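You operate a simulated robot arm through the tools that you are given. There is no shell and no other tool.

You are at the controls of a simulated robot arm. One attempt, no reset.

Task
Put things in order on the top of the service bench. At the end: the yellow scrub pad stands where the green tag (marked "HOLDS") stood; the blue lens wiper stands on top of the white pipe fitting; the green tag stands on top of the yellow tin; the red tag (marked "LEAKS") stands on top of the roll of red tape; whatever was shut is shut again. Leave all else as you found it, and nothing knocked over.

Only the result counts: the job must be done as asked and must still hold three seconds after the hand-in. Knocking over, shifting, dropping, spilling or breaking anything else fails it.

Robot
A 7-joint arm with a two-finger parallel gripper, fixed in place. Base frame: the origin is on the floor under the middle of its stand, x ahead of it, y to its left, z up. Readings come in mm, degrees, newtons and seconds.
With the tool pointing down near the work surface it reaches from about 100 to 660 mm from the base axis. Its first joint turns from -66.0 to 66.0 degrees. Payload 1.57 kg.
Tool frame: the origin (TCP) lies between the finger pads and is the grasp point; the fingertips stand 30 mm ahead of it; z points along the fingers, y is the line along which they close. The gripper opens to 80 mm. The fingers are 17 mm wide and 12 mm thick; the gripper's body (40 by 82 mm) begins 80 mm behind the TCP.
Orientation is that of the tool frame in the base frame, as a unit quaternion [x, y, z, w]. With the fingers straight down and closing along the base's y, the tool's x points along the base's -x, its y along +y and its z along -z.

Tools
- The arm moves only by the tool move_arm. Its argument "moves" is text: rows parted by semicolons, each of 7 numbers parted by spaces: the turn, a rotation vector about the tool's x, y, z in units of 4 degrees (1.0 is 4 degrees), then the shift along the tool's x, y, z in units of 40 mm (1.0 is 40 mm), then the finger opening in mm, from 0 to 80. In form: ax ay az dx dy dz jaw; .... A call has 1 to 20 rows; each row shifts and turns the commanded pose from where the row before left it, along the tool's axes as they then stand. A call with a number of a shift or a turn outside -1 to 1 is refused whole. Rows are played at 5 a second. More than 50 mm and 8.6 degrees between two rows, or a gripper value outside its range, and nothing of the call is played. Where a pose cannot be reached the arm comes as near as it can. A force on the tool above 40 N (or 10 N above the force at the start of the call, whichever is more), or a blocked arm, ends the call early, and 0.2 s more pass. Each finger travels about 72 mm/s and halts on what it meets, pressing with about 31 N; the grip force reading is that of the motor and also rises with nothing between the fingers. The clock runs only during rows and for 0.2 s after the last one: add rows that do not move to give the fingers time. It gives the time, the measured TCP pose, the force on the tool (base axes), the opening and the grip force at its end, in the units of the frame above (readings bear some noise), with the torque about the TCP (base axes, N m) and any sound that the robot's microphone picked up, and new pictures: "views" is both (left out), scene, wrist or none.
- Cameras (640 x 400 px; columns grow to the right, rows downward): "scene" is fixed at [51.8, 438.7, 1407.8]; the picture's right is [-0.75, -0.66, 0.00], its down [-0.47, 0.54, -0.70] and it looks along [0.46, -0.53, -0.71] (base axes); focal length 375 px, centre (320, 200). "wrist" rides on the gripper at [72, -7, -122] in the tool frame; the picture's right is [0.09, 1.00, 0.00], its down [-0.84, 0.08, -0.54] and it looks along [-0.54, 0.05, 0.84] (tool axes); focal length 238 px, centre (320, 200). There is no depth. A picture from a camera that has moved, and an enlarged one, comes with that camera's place and axes in the base frame and with its lens.
- zoom(camera, box): a new picture of the part [left, top, right, bottom] of that camera's present view, enlarged. It takes no simulated time.
- hand_in(): hands the job in; it is judged then, once.

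Places have to be worked out from the pictures, the camera data and where the tool is seen. Open the gripper and draw the arm clear of the work before you hand the job in, unless the task says otherwise.

The tools are called after "Request:" as a command line: name --argument value ..., lists and objects as JSON in quotes. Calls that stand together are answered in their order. move_arm: Moves the arm, as the interface text tells. Its arguments: {"type":"object","properties":{"moves":{"type":"string"},"views":{"type":"string","enum":["both","scene","wrist","none"]}},"required":["moves"]} The other tools are called the same way: zoom (camera, box) takes an enlarged picture of a part of a camera's view; hand_in () hands the job in.

At the start:

```text
clock: 0.0
tool_pos: [507.4, -106.4, 1024.0]
orientation: [0.0, 1.0, 0.0, -0.001]
ft_force: [0.4, 0.6, -0.1]
torque: [-0.03, 0.0, 0.01]
opening: 80.3
gripper_force: 0.1
```

scene: 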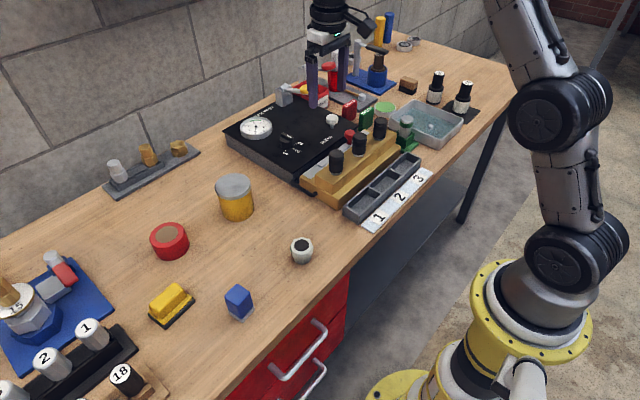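
wrist: 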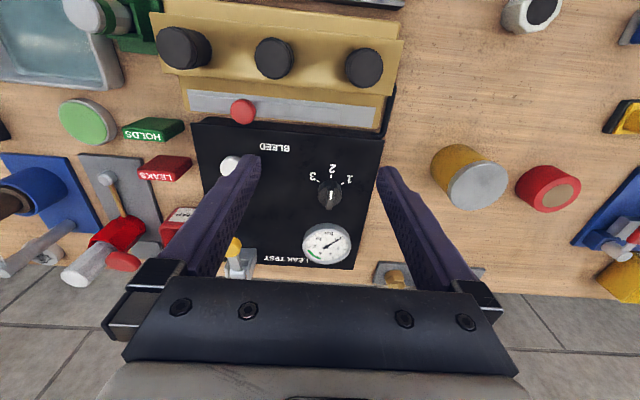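

I'll look closer at the scene before moving anything.

Request:
zoom --camera "scene" --box '[260, 60, 480, 200]'

Request:
zoom --camera "scene" --box '[120, 150, 340, 340]'

Request:
zoom --camera "wrist" --box '[0, 60, 280, 300]'

Request:
zoom --camera "wrist" --box '[380, 0, 640, 300]'

```text
2.86 times, centred on (370, 130) of scene
camera zoom: at [51.8, 438.7, 1407.8], right [-0.75, -0.66, 0.0], down [-0.47, 0.54, -0.7], along [0.46, -0.53, -0.71], focal length 1071 px, centre (177, 400)
```

zoom: 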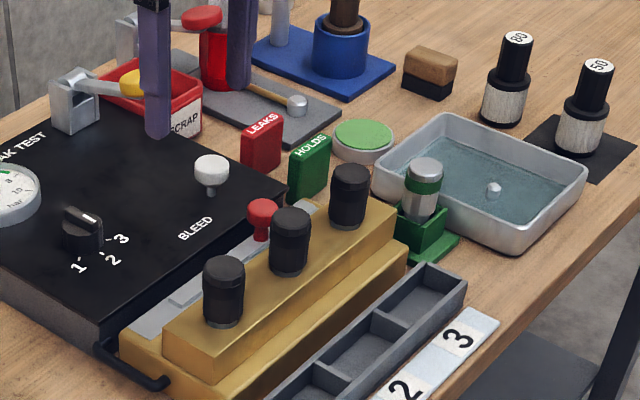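

```text
2.11 times, centred on (230, 245) of scene
camera zoom: at [51.8, 438.7, 1407.8], right [-0.75, -0.66, 0.0], down [-0.47, 0.54, -0.7], along [0.46, -0.53, -0.71], focal length 789 px, centre (510, 105)
```

zoom: 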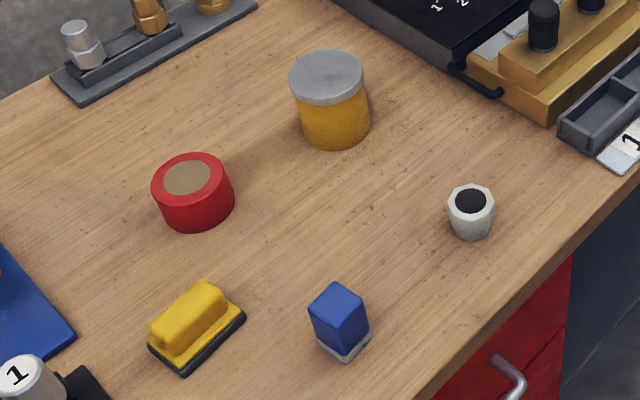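

```text
1.67 times, centred on (140, 180) of wrist
camera zoom: at [435.8, -113.1, 1145.6], right [-0.09, 1.0, 0.0], down [0.84, 0.08, 0.54], along [0.54, 0.05, -0.84], focal length 397 px, centre (620, 233)
```

zoom: 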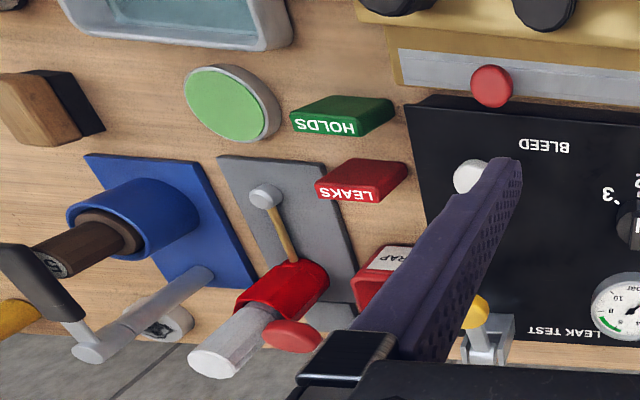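

```text
1.33 times, centred on (510, 150) of wrist
camera zoom: at [435.8, -113.1, 1145.6], right [-0.09, 1.0, 0.0], down [0.84, 0.08, 0.54], along [0.54, 0.05, -0.84], focal length 318 px, centre (67, 267)
```

zoom: 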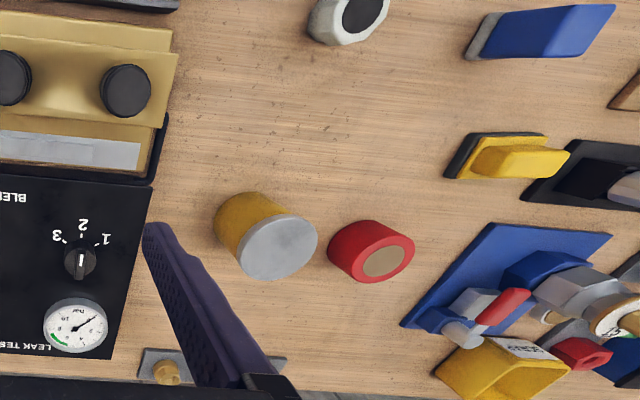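

The tags stand right of the leak tester and the pad, wiper, fitting, tin and tape are on the left part of the bench. I'll move the wrist camera towards the tags at a safe height for a second viewpoint.

Request:
move_arm --moves "0 0 0 0.2 -0.8 0 80; 0 0 0 0.2 -0.8 0 80; 0 0 0 0.2 -0.8 0 80; 0 0 0 0.2 -0.8 0 80; 0 0 0 0.2 -0.8 0 80; 0 0 0 0 0 0 80" --views "both"

```text
clock: 1.4
tool_pos: [467.0, -266.6, 1021.4]
orientation: [0.0, 1.0, 0.0, 0.0]
ft_force: [-0.6, -0.2, 0.0]
torque: [-0.02, 0.0, -0.02]
opening: 80.1
gripper_force: 0.0
camera wrist: at [395.1, -273.2, 1143.3], right [-0.09, 1.0, 0.0], down [0.84, 0.08, 0.54], along [0.54, 0.05, -0.84], focal length 238 px, centre (320, 200)
```

scene: 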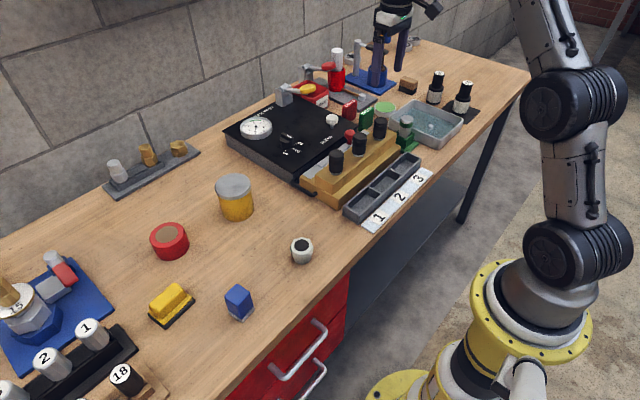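
wrist: 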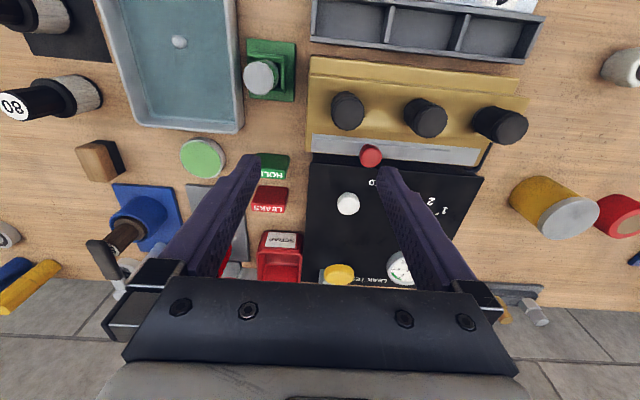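

Request:
zoom --camera "wrist" --box '[170, 110, 330, 220]'

Request:
zoom --camera "scene" --box '[310, 70, 430, 150]'

```text
3.64 times, centred on (250, 165) of wrist
camera zoom: at [395.1, -273.2, 1143.3], right [-0.09, 1.0, 0.0], down [0.84, 0.08, 0.54], along [0.54, 0.05, -0.84], focal length 867 px, centre (574, 327)
```

zoom: 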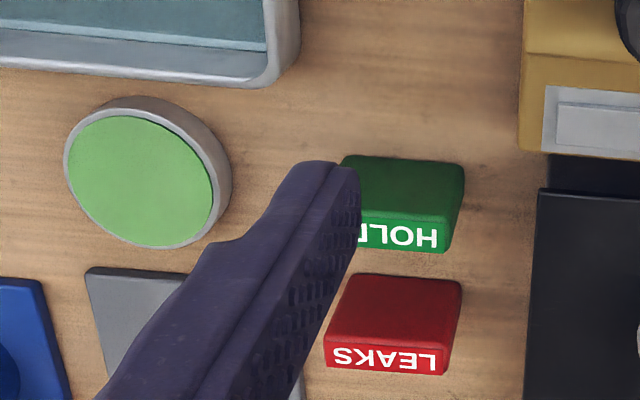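

```text
5.00 times, centred on (370, 110) of scene
camera zoom: at [51.8, 438.6, 1407.8], right [-0.75, -0.66, 0.0], down [-0.47, 0.54, -0.7], along [0.46, -0.53, -0.71], focal length 1875 px, centre (70, 650)
```

zoom: 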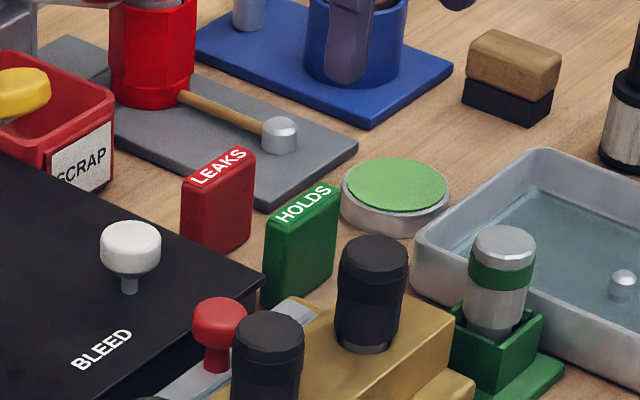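

The tags are upright slabs about 50 wide and 15 thick, aligned with the axes, near (555,-335) for HOLDS and (614,-334) for LEAKS. I'll go closer above HOLDS to refine this and check reach.

Request:
move_arm --moves "0 0 0 -0.45 -0.567 0.5 80; 0 0 0 -0.45 -0.567 0.5 80; 0 0 0 -0.45 -0.567 0.5 80; 0 0 0 -0.4 0 0.5 80; 0 0 0 0 0 0 80" --views "both"

```text
clock: 2.6
tool_pos: [537.0, -335.7, 942.6]
orientation: [0.0, 1.0, 0.001, 0.0]
ft_force: [0.8, 0.7, -0.4]
torque: [-0.01, -0.01, 0.0]
opening: 80.0
gripper_force: 0.0
camera wrist: at [464.7, -340.7, 1064.1], right [-0.09, 1.0, 0.0], down [0.84, 0.08, 0.54], along [0.54, 0.05, -0.84], focal length 238 px, centre (320, 200)
```

scene: 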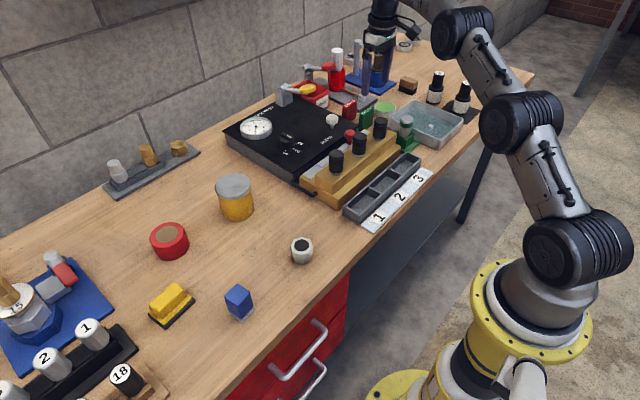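
wrist: 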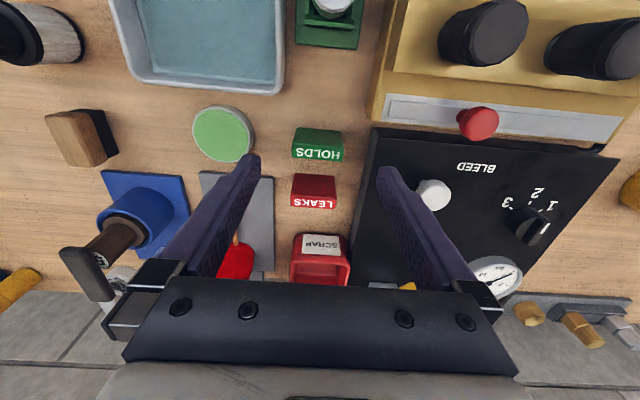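

Request:
zoom --camera "wrist" --box '[260, 110, 380, 220]'

Request:
zoom --camera "scene" --box '[320, 30, 420, 130]'

```text
3.64 times, centred on (320, 165) of wrist
camera zoom: at [464.7, -340.7, 1064.1], right [-0.09, 1.0, 0.0], down [0.84, 0.08, 0.54], along [0.54, 0.05, -0.84], focal length 867 px, centre (320, 327)
```

zoom: 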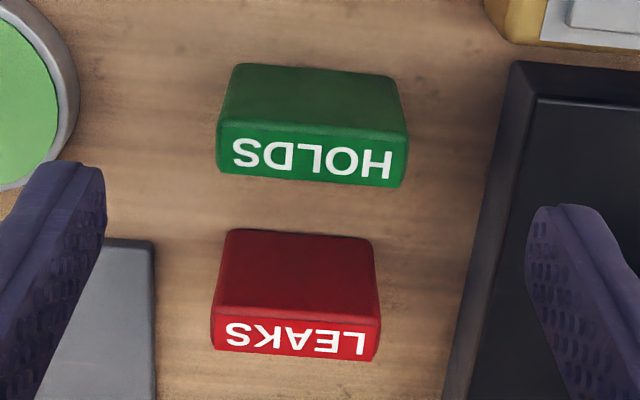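

```text
4.00 times, centred on (370, 80) of scene
camera zoom: at [51.8, 438.7, 1407.8], right [-0.75, -0.66, 0.0], down [-0.47, 0.54, -0.7], along [0.46, -0.53, -0.71], focal length 1500 px, centre (120, 680)
```

zoom: 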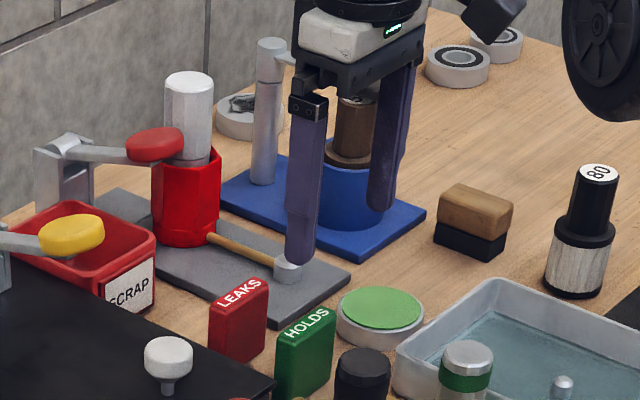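

HOLDS is at about x 547–564, y −361…−308, z 777–829, with LEAKS at x 608–625 and the same y. Next I'll move over the left side to measure the tin, tape, pad, wiper and fitting.

Request:
move_arm --moves "0 0 0 0.066 0.955 -0.085 80; 0 0 0 0.066 0.955 -0.085 80; 0 0 0 0.066 0.955 -0.085 80; 0 0 0 0.066 0.955 -0.085 80; 0 0 0 0.066 0.955 -0.085 80; 0 0 0 0.066 0.955 -0.085 80; 0 0 0 0.066 0.955 -0.085 80; 0 0 0 0.066 0.955 -0.085 80; 0 0 0 0.066 0.955 -0.085 80; 0 0 0 0.066 0.955 -0.085 80; 0 0 0 0.066 0.955 -0.085 80; 0 0 0 0.066 0.955 -0.085 80; 0 0 0 0.066 0.955 -0.085 80; 0 0 0 0.066 0.955 -0.085 80; 0 0 0 0 0 0 80" --views "both"

```text
clock: 5.8
tool_pos: [500.9, 199.2, 991.3]
orientation: [0.001, 1.0, 0.0, 0.0]
ft_force: [0.3, -0.1, -0.2]
torque: [0.01, -0.04, 0.0]
opening: 80.0
gripper_force: 0.0
camera wrist: at [428.2, 192.9, 1112.5], right [-0.09, 1.0, 0.0], down [0.84, 0.08, 0.54], along [0.54, 0.05, -0.84], focal length 238 px, centre (320, 200)
```

scene: 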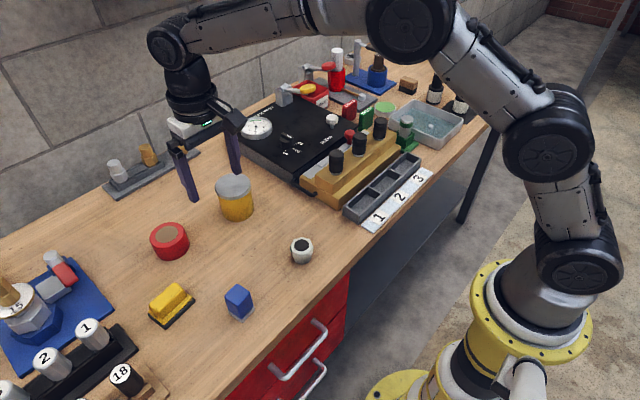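
wrist: 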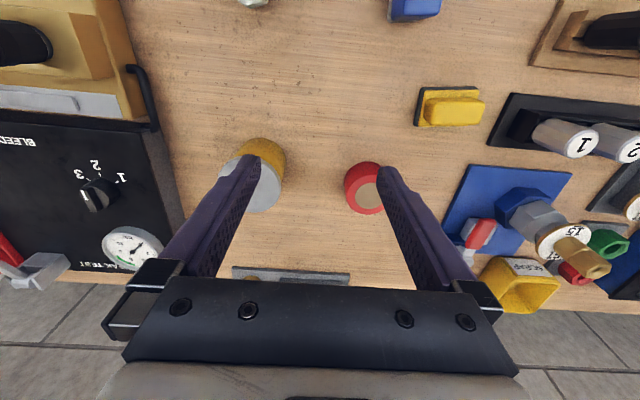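

Request:
zoom --camera "wrist" --box '[220, 110, 400, 230]'

Request:
zoom --camera "wrist" --box '[370, -20, 510, 140]'

Request:
zoom --camera "scene" --box '[130, 160, 330, 330]'

```text
3.33 times, centred on (310, 170) of wrist
camera zoom: at [428.2, 192.9, 1112.5], right [-0.09, 1.0, 0.0], down [0.84, 0.08, 0.54], along [0.54, 0.05, -0.84], focal length 794 px, centre (353, 300)
```

zoom: 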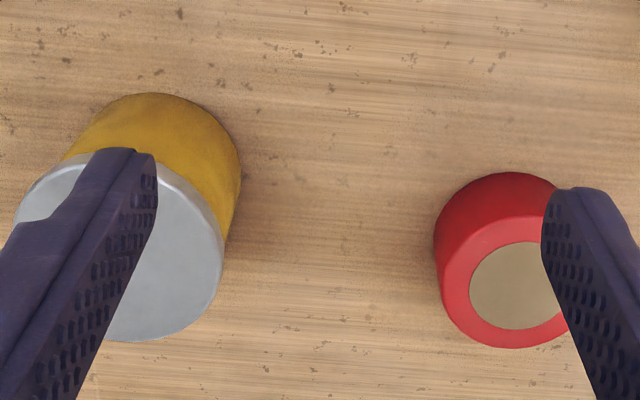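

```text
refused: -20 is not a number from 0 to 400
```

```text
2.35 times, centred on (230, 245) of scene
camera zoom: at [51.8, 438.7, 1407.8], right [-0.75, -0.66, 0.0], down [-0.47, 0.54, -0.7], along [0.46, -0.53, -0.71], focal length 882 px, centre (532, 94)
```

zoom: 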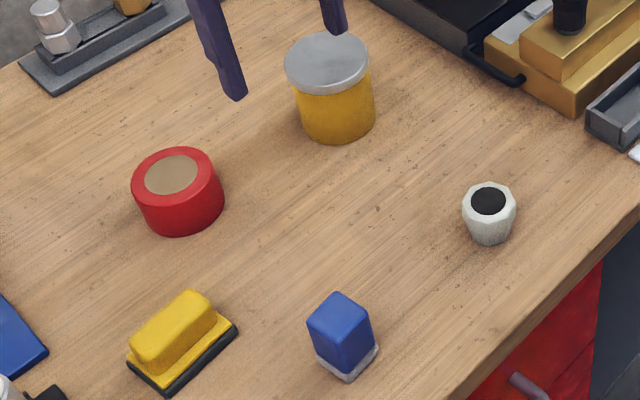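

The pad, wiper and fitting are nearer the robot, so I'll draw the camera back to view them in frame.

Request:
move_arm --moves "0 0 0 0.9 0.2 0 80; 0 0 0 0.9 0.2 0 80; 0 0 0 0.9 0.2 0 80; 0 0 0 0.9 0.2 0 80; 0 0 0 0 0 0 80" --views "both"

```text
clock: 7.0
tool_pos: [356.9, 232.5, 990.4]
orientation: [0.0, 1.0, 0.0, 0.0]
ft_force: [0.0, -0.5, 0.0]
torque: [0.02, 0.02, 0.0]
opening: 80.1
gripper_force: 0.1
camera wrist: at [283.4, 226.0, 1112.1], right [-0.09, 1.0, 0.0], down [0.84, 0.08, 0.54], along [0.54, 0.05, -0.84], focal length 238 px, centre (320, 200)
```

scene: 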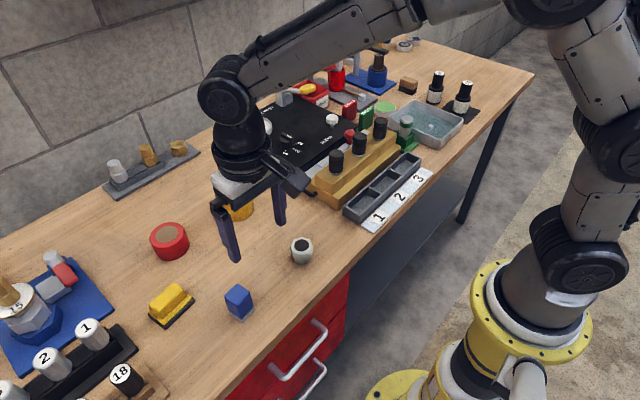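
wrist: 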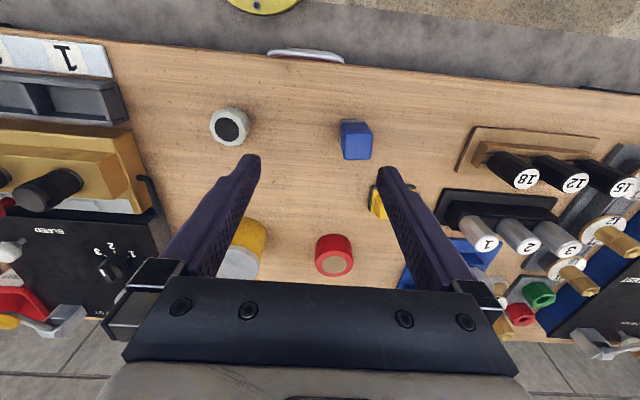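

Request:
zoom --camera "wrist" --box '[190, 80, 400, 200]'

Request:
zoom --camera "wrist" --box '[210, 190, 380, 290]'

Request:
zoom --camera "wrist" --box '[330, 150, 420, 240]'

```text
3.05 times, centred on (295, 140) of wrist
camera zoom: at [283.4, 226.0, 1112.1], right [-0.09, 1.0, 0.0], down [0.84, 0.08, 0.54], along [0.54, 0.05, -0.84], focal length 726 px, centre (396, 383)
```

zoom: 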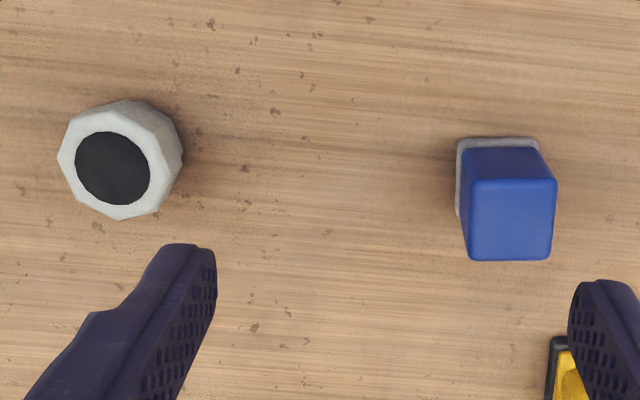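

```text
3.76 times, centred on (295, 240) of wrist
camera zoom: at [283.4, 226.0, 1112.1], right [-0.09, 1.0, 0.0], down [0.84, 0.08, 0.54], along [0.54, 0.05, -0.84], focal length 897 px, centre (414, 49)
```

zoom: 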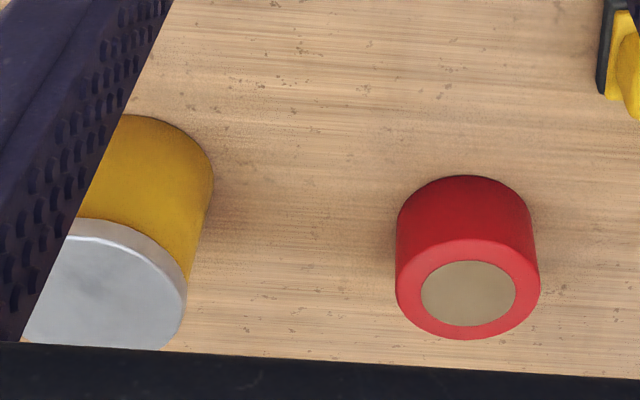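

```text
4.44 times, centred on (375, 195) of wrist
camera zoom: at [283.4, 226.0, 1112.1], right [-0.09, 1.0, 0.0], down [0.84, 0.08, 0.54], along [0.54, 0.05, -0.84], focal length 1059 px, centre (76, 222)
```

zoom: 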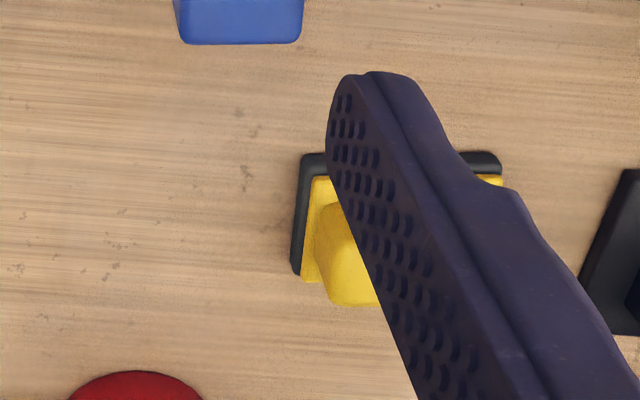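

I have the tin lid at about (577,119,855), the tape top at (600,279,822), the fitting at about (382,117), the wiper at about (382,280) and the pad at about (477,367). Green tag first: I'll travel back at height and come down above HOLDS.

Request:
move_arm --moves "0 0 0 -0.332 -0.945 0 80; 0 0 0 -0.332 -0.945 0 80; 0 0 0 -0.332 -0.945 0 80; 0 0 0 -0.332 -0.945 0 80; 0 0 0 -0.332 -0.945 0 80; 0 0 0 -0.332 -0.945 0 80; 0 0 0 -0.332 -0.945 0 80; 0 0 0 -0.332 -0.945 0 80; 0 0 0 -0.332 -0.945 0 80; 0 0 0 -0.332 -0.945 0 80; 0 0 0 -0.332 -0.945 0 80; 0 0 0 -0.332 -0.945 0 80; 0 0 0 -0.332 -0.945 0 70; 0 0 0 -0.332 -0.945 0 70; 0 0 0 -0.332 -0.945 0 70; 0 0 0 0 0 1 70; 0 0 0 0 0 1 70; 0 0 0 0 0 0.5 70; 0 0 0 0 0 0 70" --views "both"

```text
clock: 11.0
tool_pos: [544.3, -328.0, 884.8]
orientation: [0.0, 1.0, -0.001, 0.0]
ft_force: [0.0, -0.3, 0.3]
torque: [0.01, 0.0, 0.01]
opening: 69.9
gripper_force: 0.0
out of reach, approached as far as the arm can: row 15
camera wrist: at [473.0, -334.2, 1005.9], right [-0.09, 1.0, 0.0], down [0.84, 0.08, 0.54], along [0.54, 0.05, -0.84], focal length 238 px, centre (320, 200)
```

scene: 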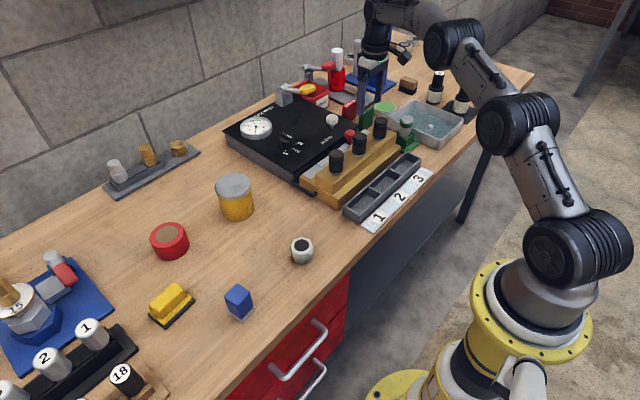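
wrist: 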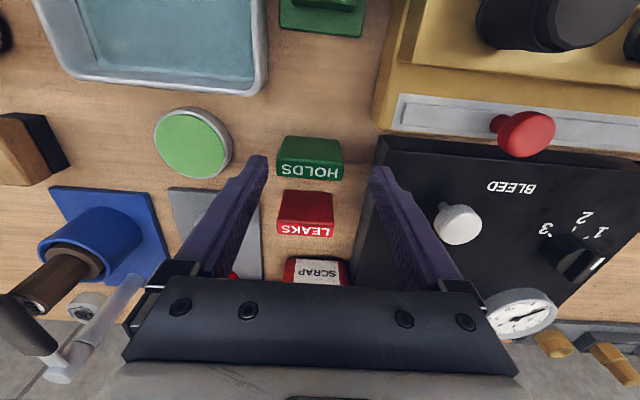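

Reach was clipped at height (radius about 636), and the pose is now (544,−328,885). I'll shift by the missing amount while lowering, since reach should be larger lower down.

Request:
move_arm --moves "0 0 0 0 0 0.5 70; 0 0 0 -0.15 -0.085 0.3 70; 0 0 0 -0.15 -0.085 0.1 70; 0 0 0 0 0 0 70" --views "both"

```text
clock: 12.0
tool_pos: [555.8, -335.1, 848.6]
orientation: [0.0, 1.0, 0.001, 0.0]
ft_force: [0.0, 0.3, -0.1]
torque: [0.02, 0.0, -0.01]
opening: 69.9
gripper_force: 0.1
camera wrist: at [483.8, -341.6, 970.6], right [-0.09, 1.0, 0.0], down [0.84, 0.08, 0.54], along [0.54, 0.05, -0.84], focal length 238 px, centre (320, 200)
```

scene: 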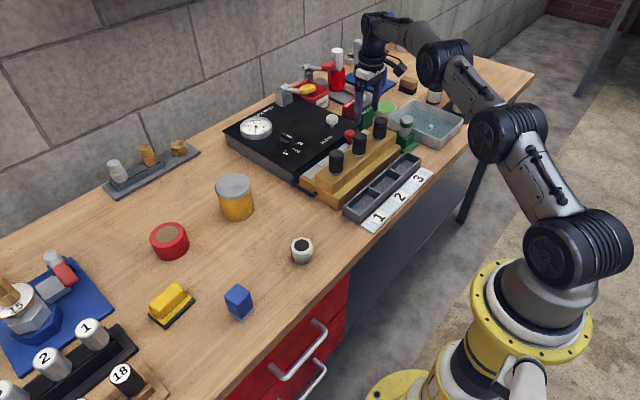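
wrist: 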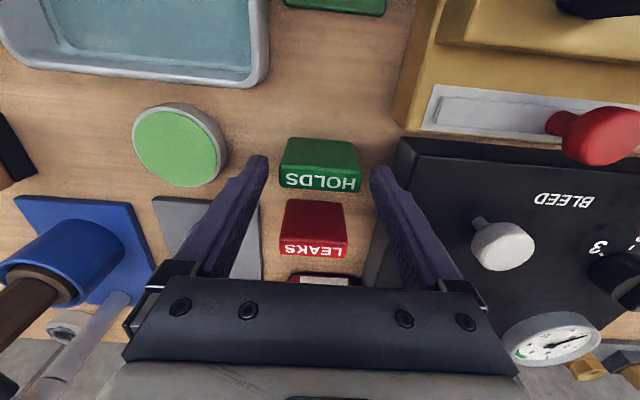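

Pose reached; I'll zoom to check that the tag is centred between the fingers in both y and x.

Request:
zoom --camera "wrist" --box '[240, 120, 400, 220]'

Request:
zoom --camera "scene" --box '[330, 70, 410, 130]'

```text
4.00 times, centred on (320, 170) of wrist
camera zoom: at [483.8, -341.6, 970.6], right [-0.09, 1.0, 0.0], down [0.84, 0.08, 0.54], along [0.54, 0.05, -0.84], focal length 953 px, centre (320, 320)
```

zoom: 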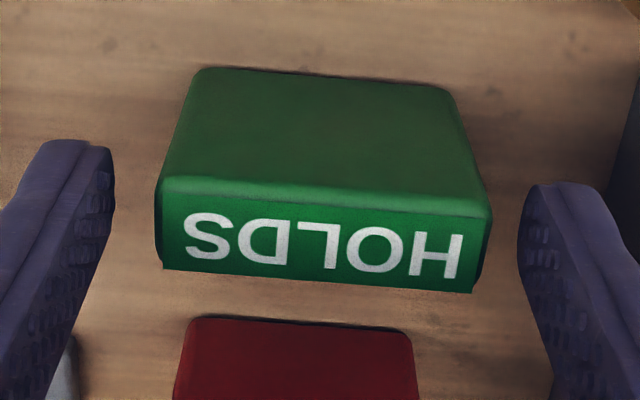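

```text
6.67 times, centred on (370, 100) of scene
camera zoom: at [51.8, 438.7, 1407.8], right [-0.75, -0.66, 0.0], down [-0.47, 0.54, -0.7], along [0.46, -0.53, -0.71], focal length 2499 px, centre (-13, 867)
```

zoom: 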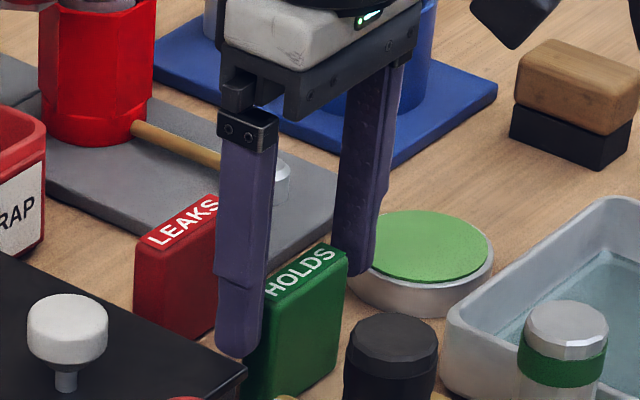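

The tag is centred within about 1 mm, so I'll lower to TCP z≈815 and close on its sides.

Request:
move_arm --moves "0 0 0 -0.02 0 0.42 70; 0 0 0 0 0 0.42 70; 0 0 0 0 0 0 70; 0 0 0 0 0 0 60; 0 0 0 0 0 0 40; 0 0 0 0 0 0 40; 0 0 0 0 0 0 40" --views "both"

```text
clock: 13.6
tool_pos: [557.1, -335.2, 814.6]
orientation: [0.0, 1.0, 0.0, 0.0]
ft_force: [-0.7, -0.5, 0.0]
torque: [0.01, 0.01, 0.0]
opening: 53.2
gripper_force: 30.9
camera wrist: at [485.2, -341.2, 937.5], right [-0.09, 1.0, 0.0], down [0.84, 0.08, 0.54], along [0.54, 0.05, -0.84], focal length 238 px, centre (320, 200)
```

scene: 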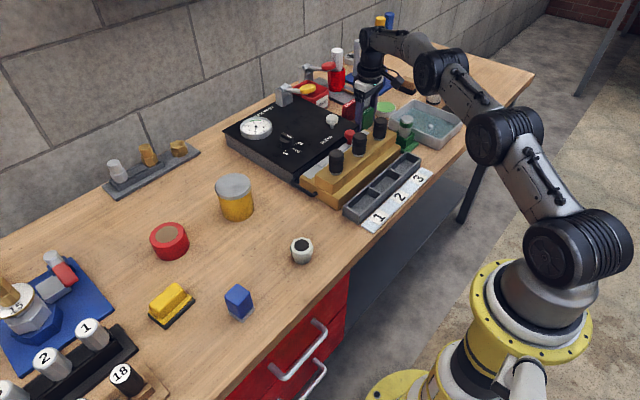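
wrist: 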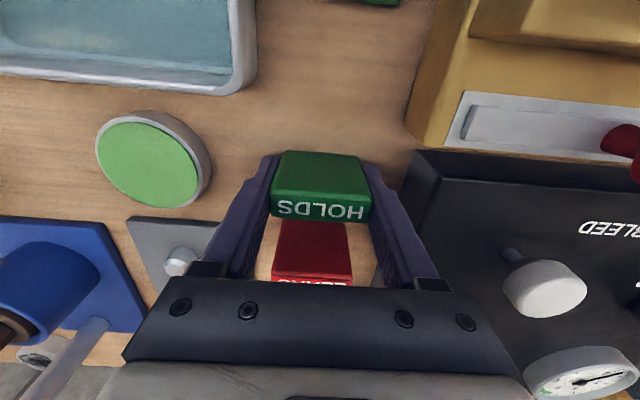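

The tag is gripped (53 mm wide). I'll lift and draw back radially to a safe height, then check that it hangs straight.

Request:
move_arm --moves "0 0 0 0 0 -0.2 40; 0 0 0 0 0 -0.5 40; 0 0 0 0 0 -0.7 40; 0 0 0 0.5 0.3 -0.7 40; 0 0 0 0.5 0.3 -0.8 40; 0 0 0 0.5 0.3 -0.8 40; 0 0 0 0 0 0 40" --views "both"

```text
clock: 15.2
tool_pos: [497.6, -296.2, 962.9]
orientation: [0.0, 1.0, 0.0, 0.0]
ft_force: [-0.5, -0.1, -0.2]
torque: [-0.02, -0.01, 0.03]
opening: 53.3
gripper_force: 30.8
camera wrist: at [425.7, -303.2, 1084.4], right [-0.09, 1.0, 0.0], down [0.84, 0.08, 0.54], along [0.54, 0.05, -0.84], focal length 238 px, centre (320, 200)
```

scene: 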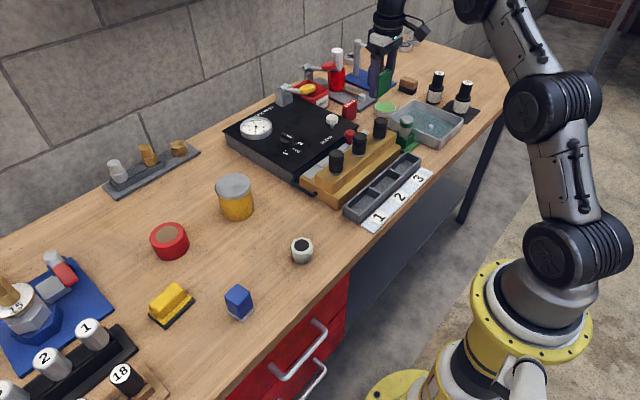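
wrist: 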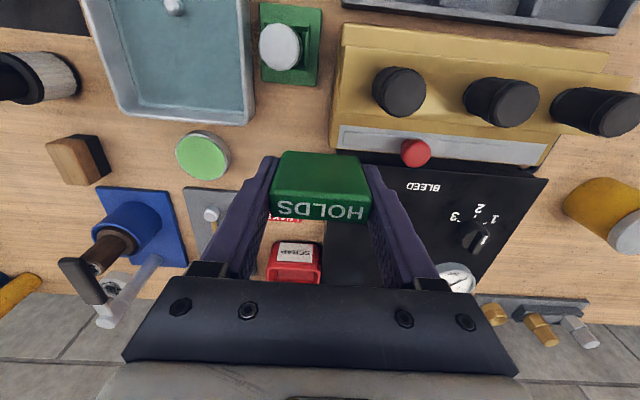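

The tag hangs upright in the grip. Now I'll carry it across to above the tin.

Request:
move_arm --moves "0 0 0 -0.15 0.944 0 40; 0 0 0 -0.18 0.944 0 40; 0 0 0 -0.18 0.944 0 40; 0 0 0 -0.18 0.944 0 40; 0 0 0 -0.18 0.944 0 40; 0 0 0 -0.18 0.944 0 40; 0 0 0 -0.18 0.944 0 40; 0 0 0 -0.18 0.944 0 40; 0 0 0 -0.18 0.944 0 40; 0 0 0 -0.18 0.944 0 40; 0 0 0 -0.18 0.944 0 40; 0 0 0 0 0 0 40" --views "both"

```text
clock: 17.8
tool_pos: [577.0, 116.4, 963.0]
orientation: [0.0, 1.0, 0.0, 0.0]
ft_force: [0.6, 0.1, -0.4]
torque: [-0.01, -0.02, -0.01]
opening: 52.9
gripper_force: 31.0
camera wrist: at [505.1, 110.8, 1084.3], right [-0.09, 1.0, 0.0], down [0.84, 0.08, 0.54], along [0.54, 0.05, -0.84], focal length 238 px, centre (320, 200)
```

scene: 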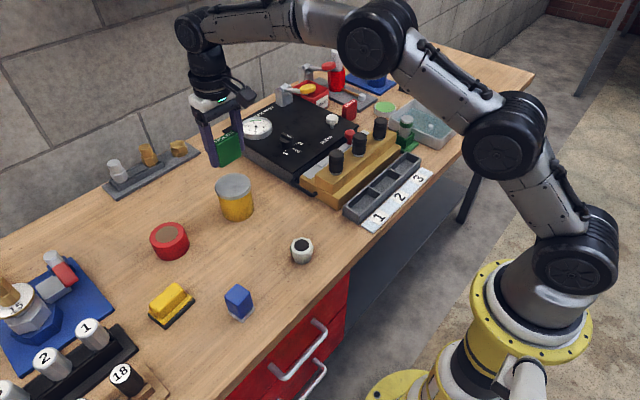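
wrist: 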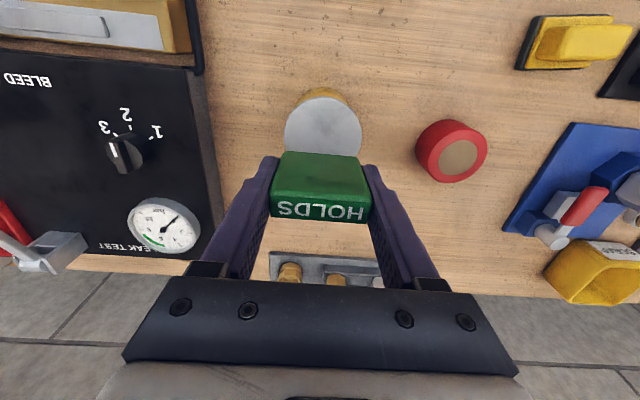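

Request:
zoom --camera "wrist" --box '[250, 70, 510, 230]'

Request:
zoom --camera "wrist" --box '[500, 0, 640, 90]'

Request:
zoom --camera "scene" --box '[190, 160, 280, 230]'

```text
2.46 times, centred on (380, 150) of wrist
camera zoom: at [505.1, 110.8, 1084.3], right [-0.09, 1.0, 0.0], down [0.84, 0.08, 0.54], along [0.54, 0.05, -0.84], focal length 587 px, centre (172, 323)
```

zoom: 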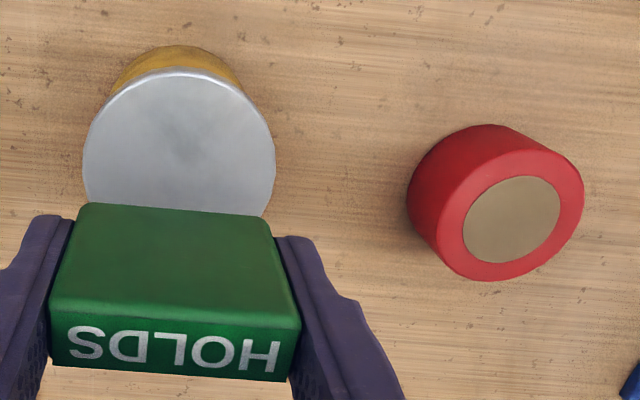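

```text
4.44 times, centred on (570, 45) of wrist
camera zoom: at [505.1, 110.8, 1084.3], right [-0.09, 1.0, 0.0], down [0.84, 0.08, 0.54], along [0.54, 0.05, -0.84], focal length 1059 px, centre (-791, 889)
```

zoom: 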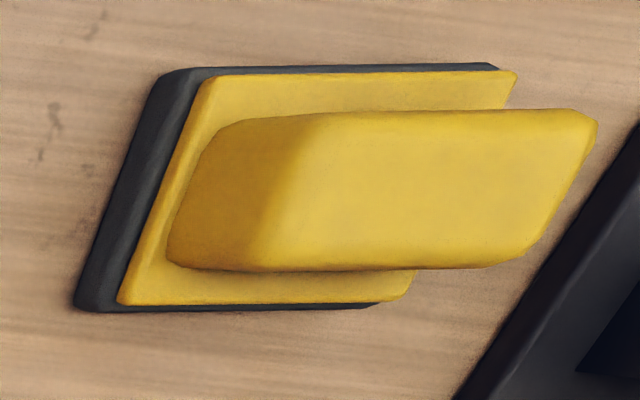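

```text
5.71 times, centred on (235, 195) of scene
camera zoom: at [51.8, 438.7, 1407.8], right [-0.75, -0.66, 0.0], down [-0.47, 0.54, -0.7], along [0.46, -0.53, -0.71], focal length 2142 px, centre (806, 229)
```

zoom: 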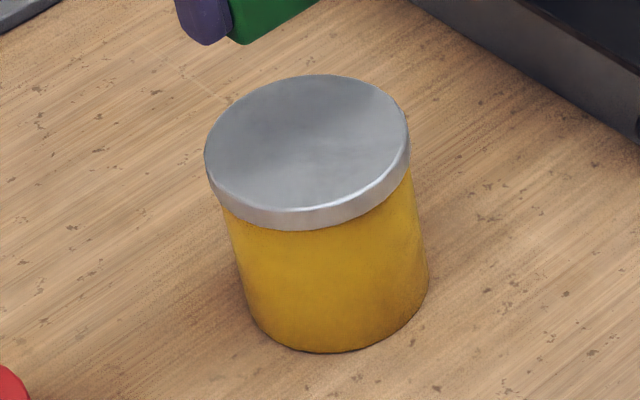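

Lid centre computes to about (578,119.5), z≈855, so tag-bottom contact is expected near TCP z≈892. I'll centre over it and lower to just above.

Request:
move_arm --moves "0 0 0 -0.025 0.075 0.6 40; 0 0 0 0 0 0.6 40; 0 0 0 0 0 0.4 40; 0 0 0 0 0 0 40" --views "both"

Request:
zoom --camera "scene" --box '[180, 120, 290, 230]'

Request:
zoom --camera "wrist" --box '[240, 60, 420, 230]'

```text
clock: 18.8
tool_pos: [578.1, 120.4, 899.6]
orientation: [0.0, 1.0, 0.0, 0.0]
ft_force: [0.2, -0.4, 0.7]
torque: [-0.01, 0.01, 0.01]
opening: 53.0
gripper_force: 30.9
camera wrist: at [505.4, 114.0, 1021.5], right [-0.09, 1.0, 0.0], down [0.84, 0.08, 0.54], along [0.54, 0.05, -0.84], focal length 238 px, centre (320, 200)
```

scene: 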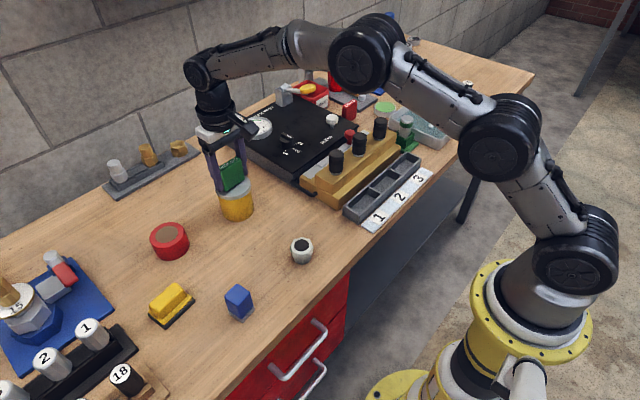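
wrist: 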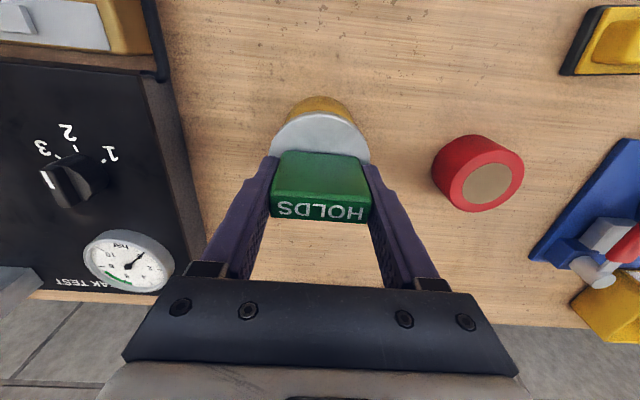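

```text
3.64 times, centred on (235, 175) of scene
camera zoom: at [51.8, 438.7, 1407.8], right [-0.75, -0.66, 0.0], down [-0.47, 0.54, -0.7], along [0.46, -0.53, -0.71], focal length 1363 px, centre (629, 291)
```

zoom: 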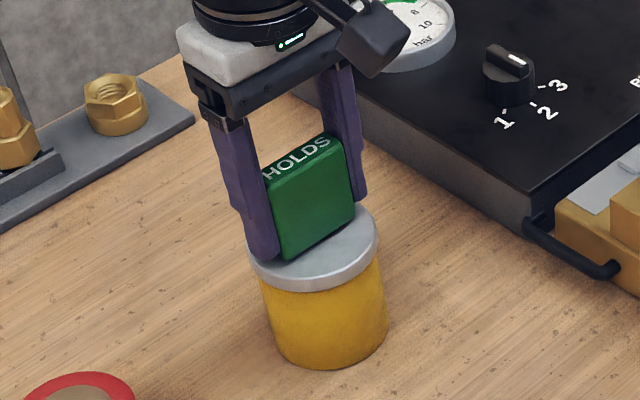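

```text
2.35 times, centred on (330, 145) of wrist
camera zoom: at [505.4, 114.0, 1021.5], right [-0.09, 1.0, 0.0], down [0.84, 0.08, 0.54], along [0.54, 0.05, -0.84], focal length 561 px, centre (296, 329)
```

zoom: 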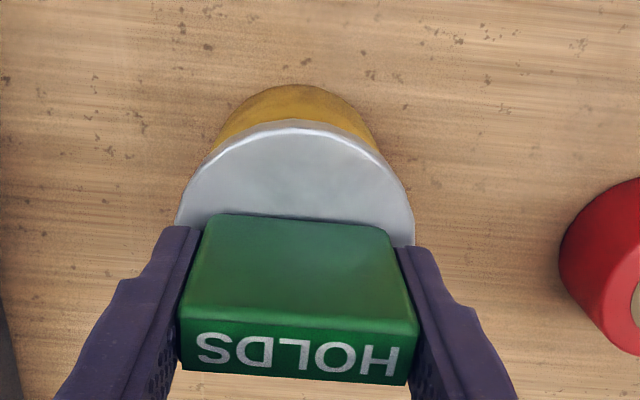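

The tag hangs just above the lid and is well centred. I'll lower in 1–2 mm steps, watching the force.

Request:
move_arm --moves "0 0 0 0 0 0.05 40; 0 0 0 0 0 0.05 40; 0 0 0 0 0 0 40" --views "none"

Request:
move_arm --moves "0 0 0 0 0 0.04 40; 0 0 0 0 0 0 40" --views "none"

```text
clock: 19.6
tool_pos: [575.8, 121.6, 896.8]
orientation: [0.001, 1.0, 0.0, 0.0]
ft_force: [0.3, -0.1, -0.7]
torque: [0.0, -0.02, -0.01]
opening: 53.1
gripper_force: 31.1
```

```text
clock: 20.2
tool_pos: [575.6, 120.5, 894.9]
orientation: [0.001, 1.0, 0.0, 0.0]
ft_force: [-0.4, -0.2, -1.1]
torque: [-0.02, 0.01, -0.04]
opening: 53.2
gripper_force: 31.3
```

No contact yet (force about 1 N). Continuing down in small steps.

Request:
move_arm --moves "0 0 0 0 0 0.03 40; 0 0 0 0 0 0 40" --views "none"

Request:
move_arm --moves "0 0 0 0 0 0.03 40; 0 0 0 0 0 0 40" --views "none"

```text
clock: 20.8
tool_pos: [576.9, 120.6, 894.5]
orientation: [0.0, 1.0, 0.0, 0.0]
ft_force: [0.3, 0.6, -0.1]
torque: [-0.01, -0.01, -0.02]
opening: 53.1
gripper_force: 31.2
```

```text
clock: 21.4
tool_pos: [575.7, 121.1, 892.8]
orientation: [-0.001, 1.0, 0.0, 0.0]
ft_force: [0.2, -0.1, -0.6]
torque: [0.01, 0.01, -0.05]
opening: 53.2
gripper_force: 30.7
```

Request:
zoom --camera "scene" --box '[200, 150, 270, 220]'

Request:
zoom --camera "wrist" --box '[260, 80, 380, 230]'

```text
5.71 times, centred on (235, 185) of scene
camera zoom: at [51.8, 438.7, 1407.8], right [-0.75, -0.66, 0.0], down [-0.47, 0.54, -0.7], along [0.46, -0.53, -0.71], focal length 2142 px, centre (806, 286)
```

zoom: 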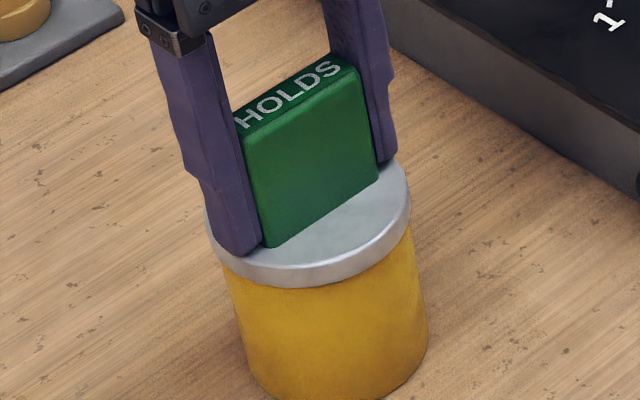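

```text
2.67 times, centred on (320, 155) of wrist
camera zoom: at [504.6, 114.3, 1014.2], right [-0.09, 1.0, 0.0], down [0.84, 0.08, 0.54], along [0.54, 0.05, -0.84], focal length 636 px, centre (320, 320)
```

zoom: 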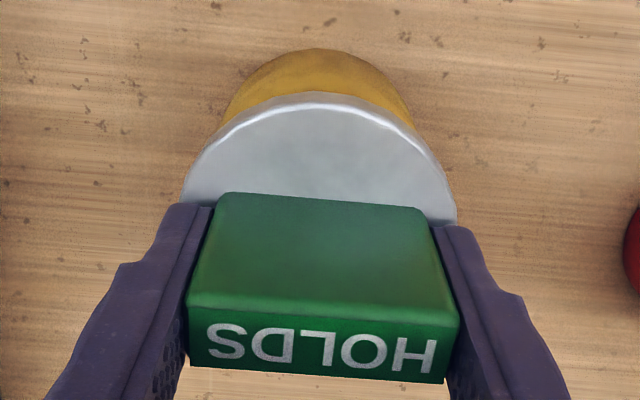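

Still a hair above the lid and centred; continuing in 1 mm steps.

Request:
move_arm --moves "0 0 0 0 0 0.03 40; 0 0 0 0 0 0 40" --views "none"

Request:
move_arm --moves "0 0 0 0 0 0.03 40; 0 0 0 0 0 0 40" --views "none"

Request:
move_arm --moves "0 0 0 0 0 0.03 40; 0 0 0 0 0 0 40" --views "none"

```text
clock: 22.0
tool_pos: [576.3, 120.8, 892.1]
orientation: [0.0, 1.0, 0.0, 0.0]
ft_force: [0.0, -0.9, -0.6]
torque: [0.01, -0.01, 0.03]
opening: 53.0
gripper_force: 30.8
```

```text
clock: 22.6
tool_pos: [576.5, 121.9, 889.4]
orientation: [-0.001, 1.0, 0.0, 0.0]
ft_force: [0.4, -0.5, -1.3]
torque: [-0.04, 0.01, -0.01]
opening: 52.8
gripper_force: 30.8
```

```text
clock: 23.2
tool_pos: [577.3, 121.5, 889.3]
orientation: [0.0, 1.0, 0.001, -0.001]
ft_force: [0.4, -0.4, 0.1]
torque: [0.0, 0.01, 0.01]
opening: 53.5
gripper_force: 30.8
```

Request:
move_arm --moves "0 0 0 0 0 0.03 40; 0 0 0 0 0 0 40" --views "none"

Request:
move_arm --moves "0 0 0 0 0 0.03 40; 0 0 0 0 0 0 40" --views "none"

Request:
zoom --camera "scene" --box '[200, 150, 270, 220]'

```text
clock: 23.8
tool_pos: [577.3, 119.8, 887.1]
orientation: [0.0, 1.0, 0.001, 0.0]
ft_force: [0.0, -0.5, 0.5]
torque: [0.02, -0.01, -0.02]
opening: 52.8
gripper_force: 31.0
```

```text
clock: 24.4
tool_pos: [576.6, 119.6, 886.1]
orientation: [0.0, 1.0, 0.0, 0.0]
ft_force: [-0.2, 0.6, -0.3]
torque: [0.0, 0.0, 0.01]
opening: 53.2
gripper_force: 30.8
```

```text
5.71 times, centred on (235, 185) of scene
camera zoom: at [51.8, 438.7, 1407.8], right [-0.75, -0.66, 0.0], down [-0.47, 0.54, -0.7], along [0.46, -0.53, -0.71], focal length 2142 px, centre (806, 286)
```

zoom: 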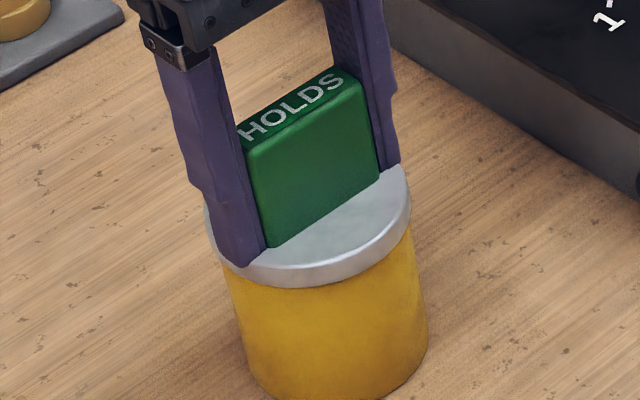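

The visible face of the tag seems shorter than before, so I'll look closer at the contact line before going on.

Request:
zoom --camera "scene" --box '[218, 165, 252, 195]'

Request:
zoom --camera "wrist" --box '[260, 80, 380, 230]'

```text
13.33 times, centred on (235, 180) of scene
camera zoom: at [51.8, 438.7, 1407.8], right [-0.75, -0.66, 0.0], down [-0.47, 0.54, -0.7], along [0.46, -0.53, -0.71], focal length 4999 px, centre (1453, 467)
```

zoom: 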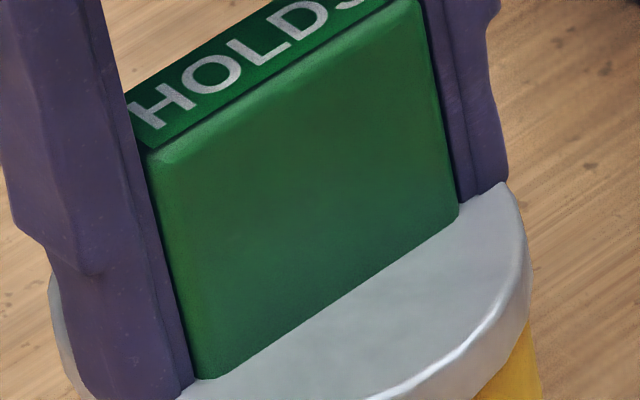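

```text
2.67 times, centred on (320, 155) of wrist
camera zoom: at [504.5, 114.1, 1008.2], right [-0.09, 1.0, 0.0], down [0.84, 0.08, 0.54], along [0.54, 0.05, -0.84], focal length 636 px, centre (320, 320)
```

zoom: 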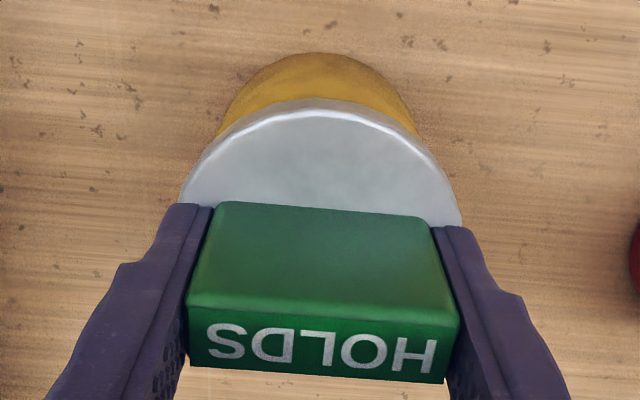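

The wrist view suggests the tag's lower edge is already a few mm below the drawn lid face without any force, so the real contact face may be slightly lower than drawn. I'll continue in 1 mm steps, watching for contact.

Request:
move_arm --moves "0 0 0 0 0 0.025 40; 0 0 0 0 0 0 40" --views "none"

Request:
move_arm --moves "0 0 0 0 0 0.025 40; 0 0 0 0 0 0 40" --views "both"

Request:
zoom --camera "scene" --box '[200, 150, 270, 220]'

Request:
zoom --camera "wrist" --box '[260, 80, 380, 230]'

```text
clock: 25.0
tool_pos: [576.6, 120.1, 886.9]
orientation: [0.0, 1.0, 0.0, 0.0]
ft_force: [0.2, 0.1, 1.8]
torque: [-0.03, 0.0, 0.01]
opening: 52.9
gripper_force: 31.0
```

```text
clock: 25.6
tool_pos: [577.0, 120.3, 885.8]
orientation: [0.0, 1.0, 0.0, 0.001]
ft_force: [-1.1, 0.2, 6.9]
torque: [0.0, 0.02, -0.01]
opening: 52.9
gripper_force: 31.0
camera wrist: at [504.2, 113.9, 1007.0], right [-0.09, 1.0, 0.0], down [0.84, 0.08, 0.54], along [0.54, 0.05, -0.84], focal length 238 px, centre (320, 200)
```

scene: 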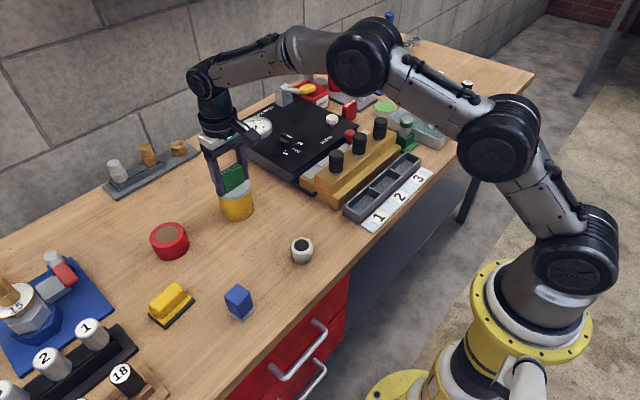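
wrist: 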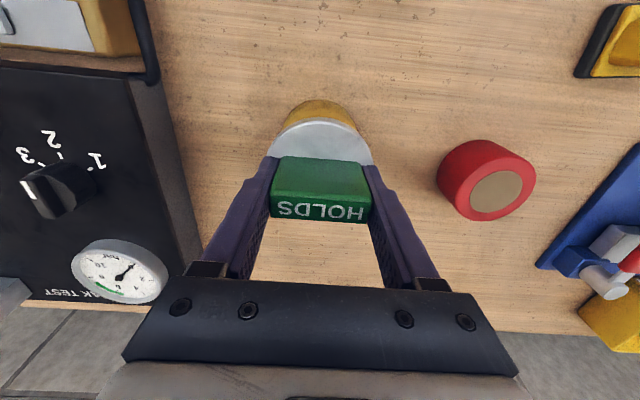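

```text
5.71 times, centred on (235, 185) of scene
camera zoom: at [51.6, 438.7, 1407.8], right [-0.75, -0.66, 0.0], down [-0.47, 0.54, -0.7], along [0.46, -0.53, -0.71], focal length 2142 px, centre (806, 286)
```

zoom: 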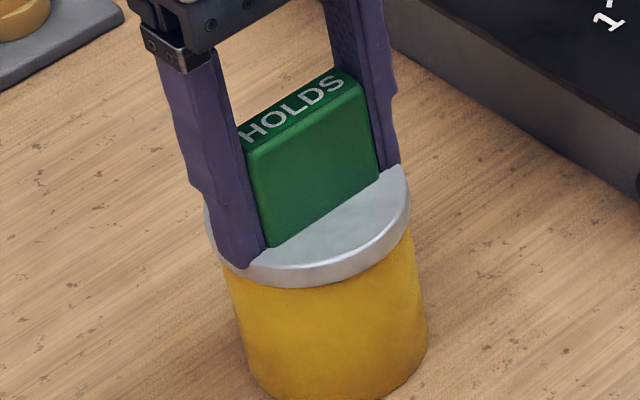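

```text
2.67 times, centred on (320, 155) of wrist
camera zoom: at [504.2, 113.9, 1007.0], right [-0.09, 1.0, 0.0], down [0.84, 0.08, 0.54], along [0.54, 0.05, -0.84], focal length 636 px, centre (320, 320)
```

zoom: 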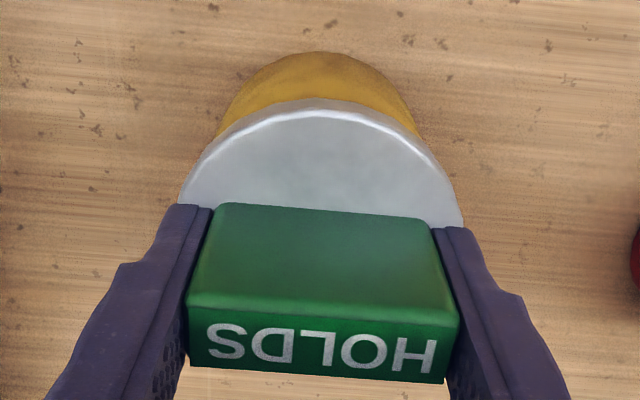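

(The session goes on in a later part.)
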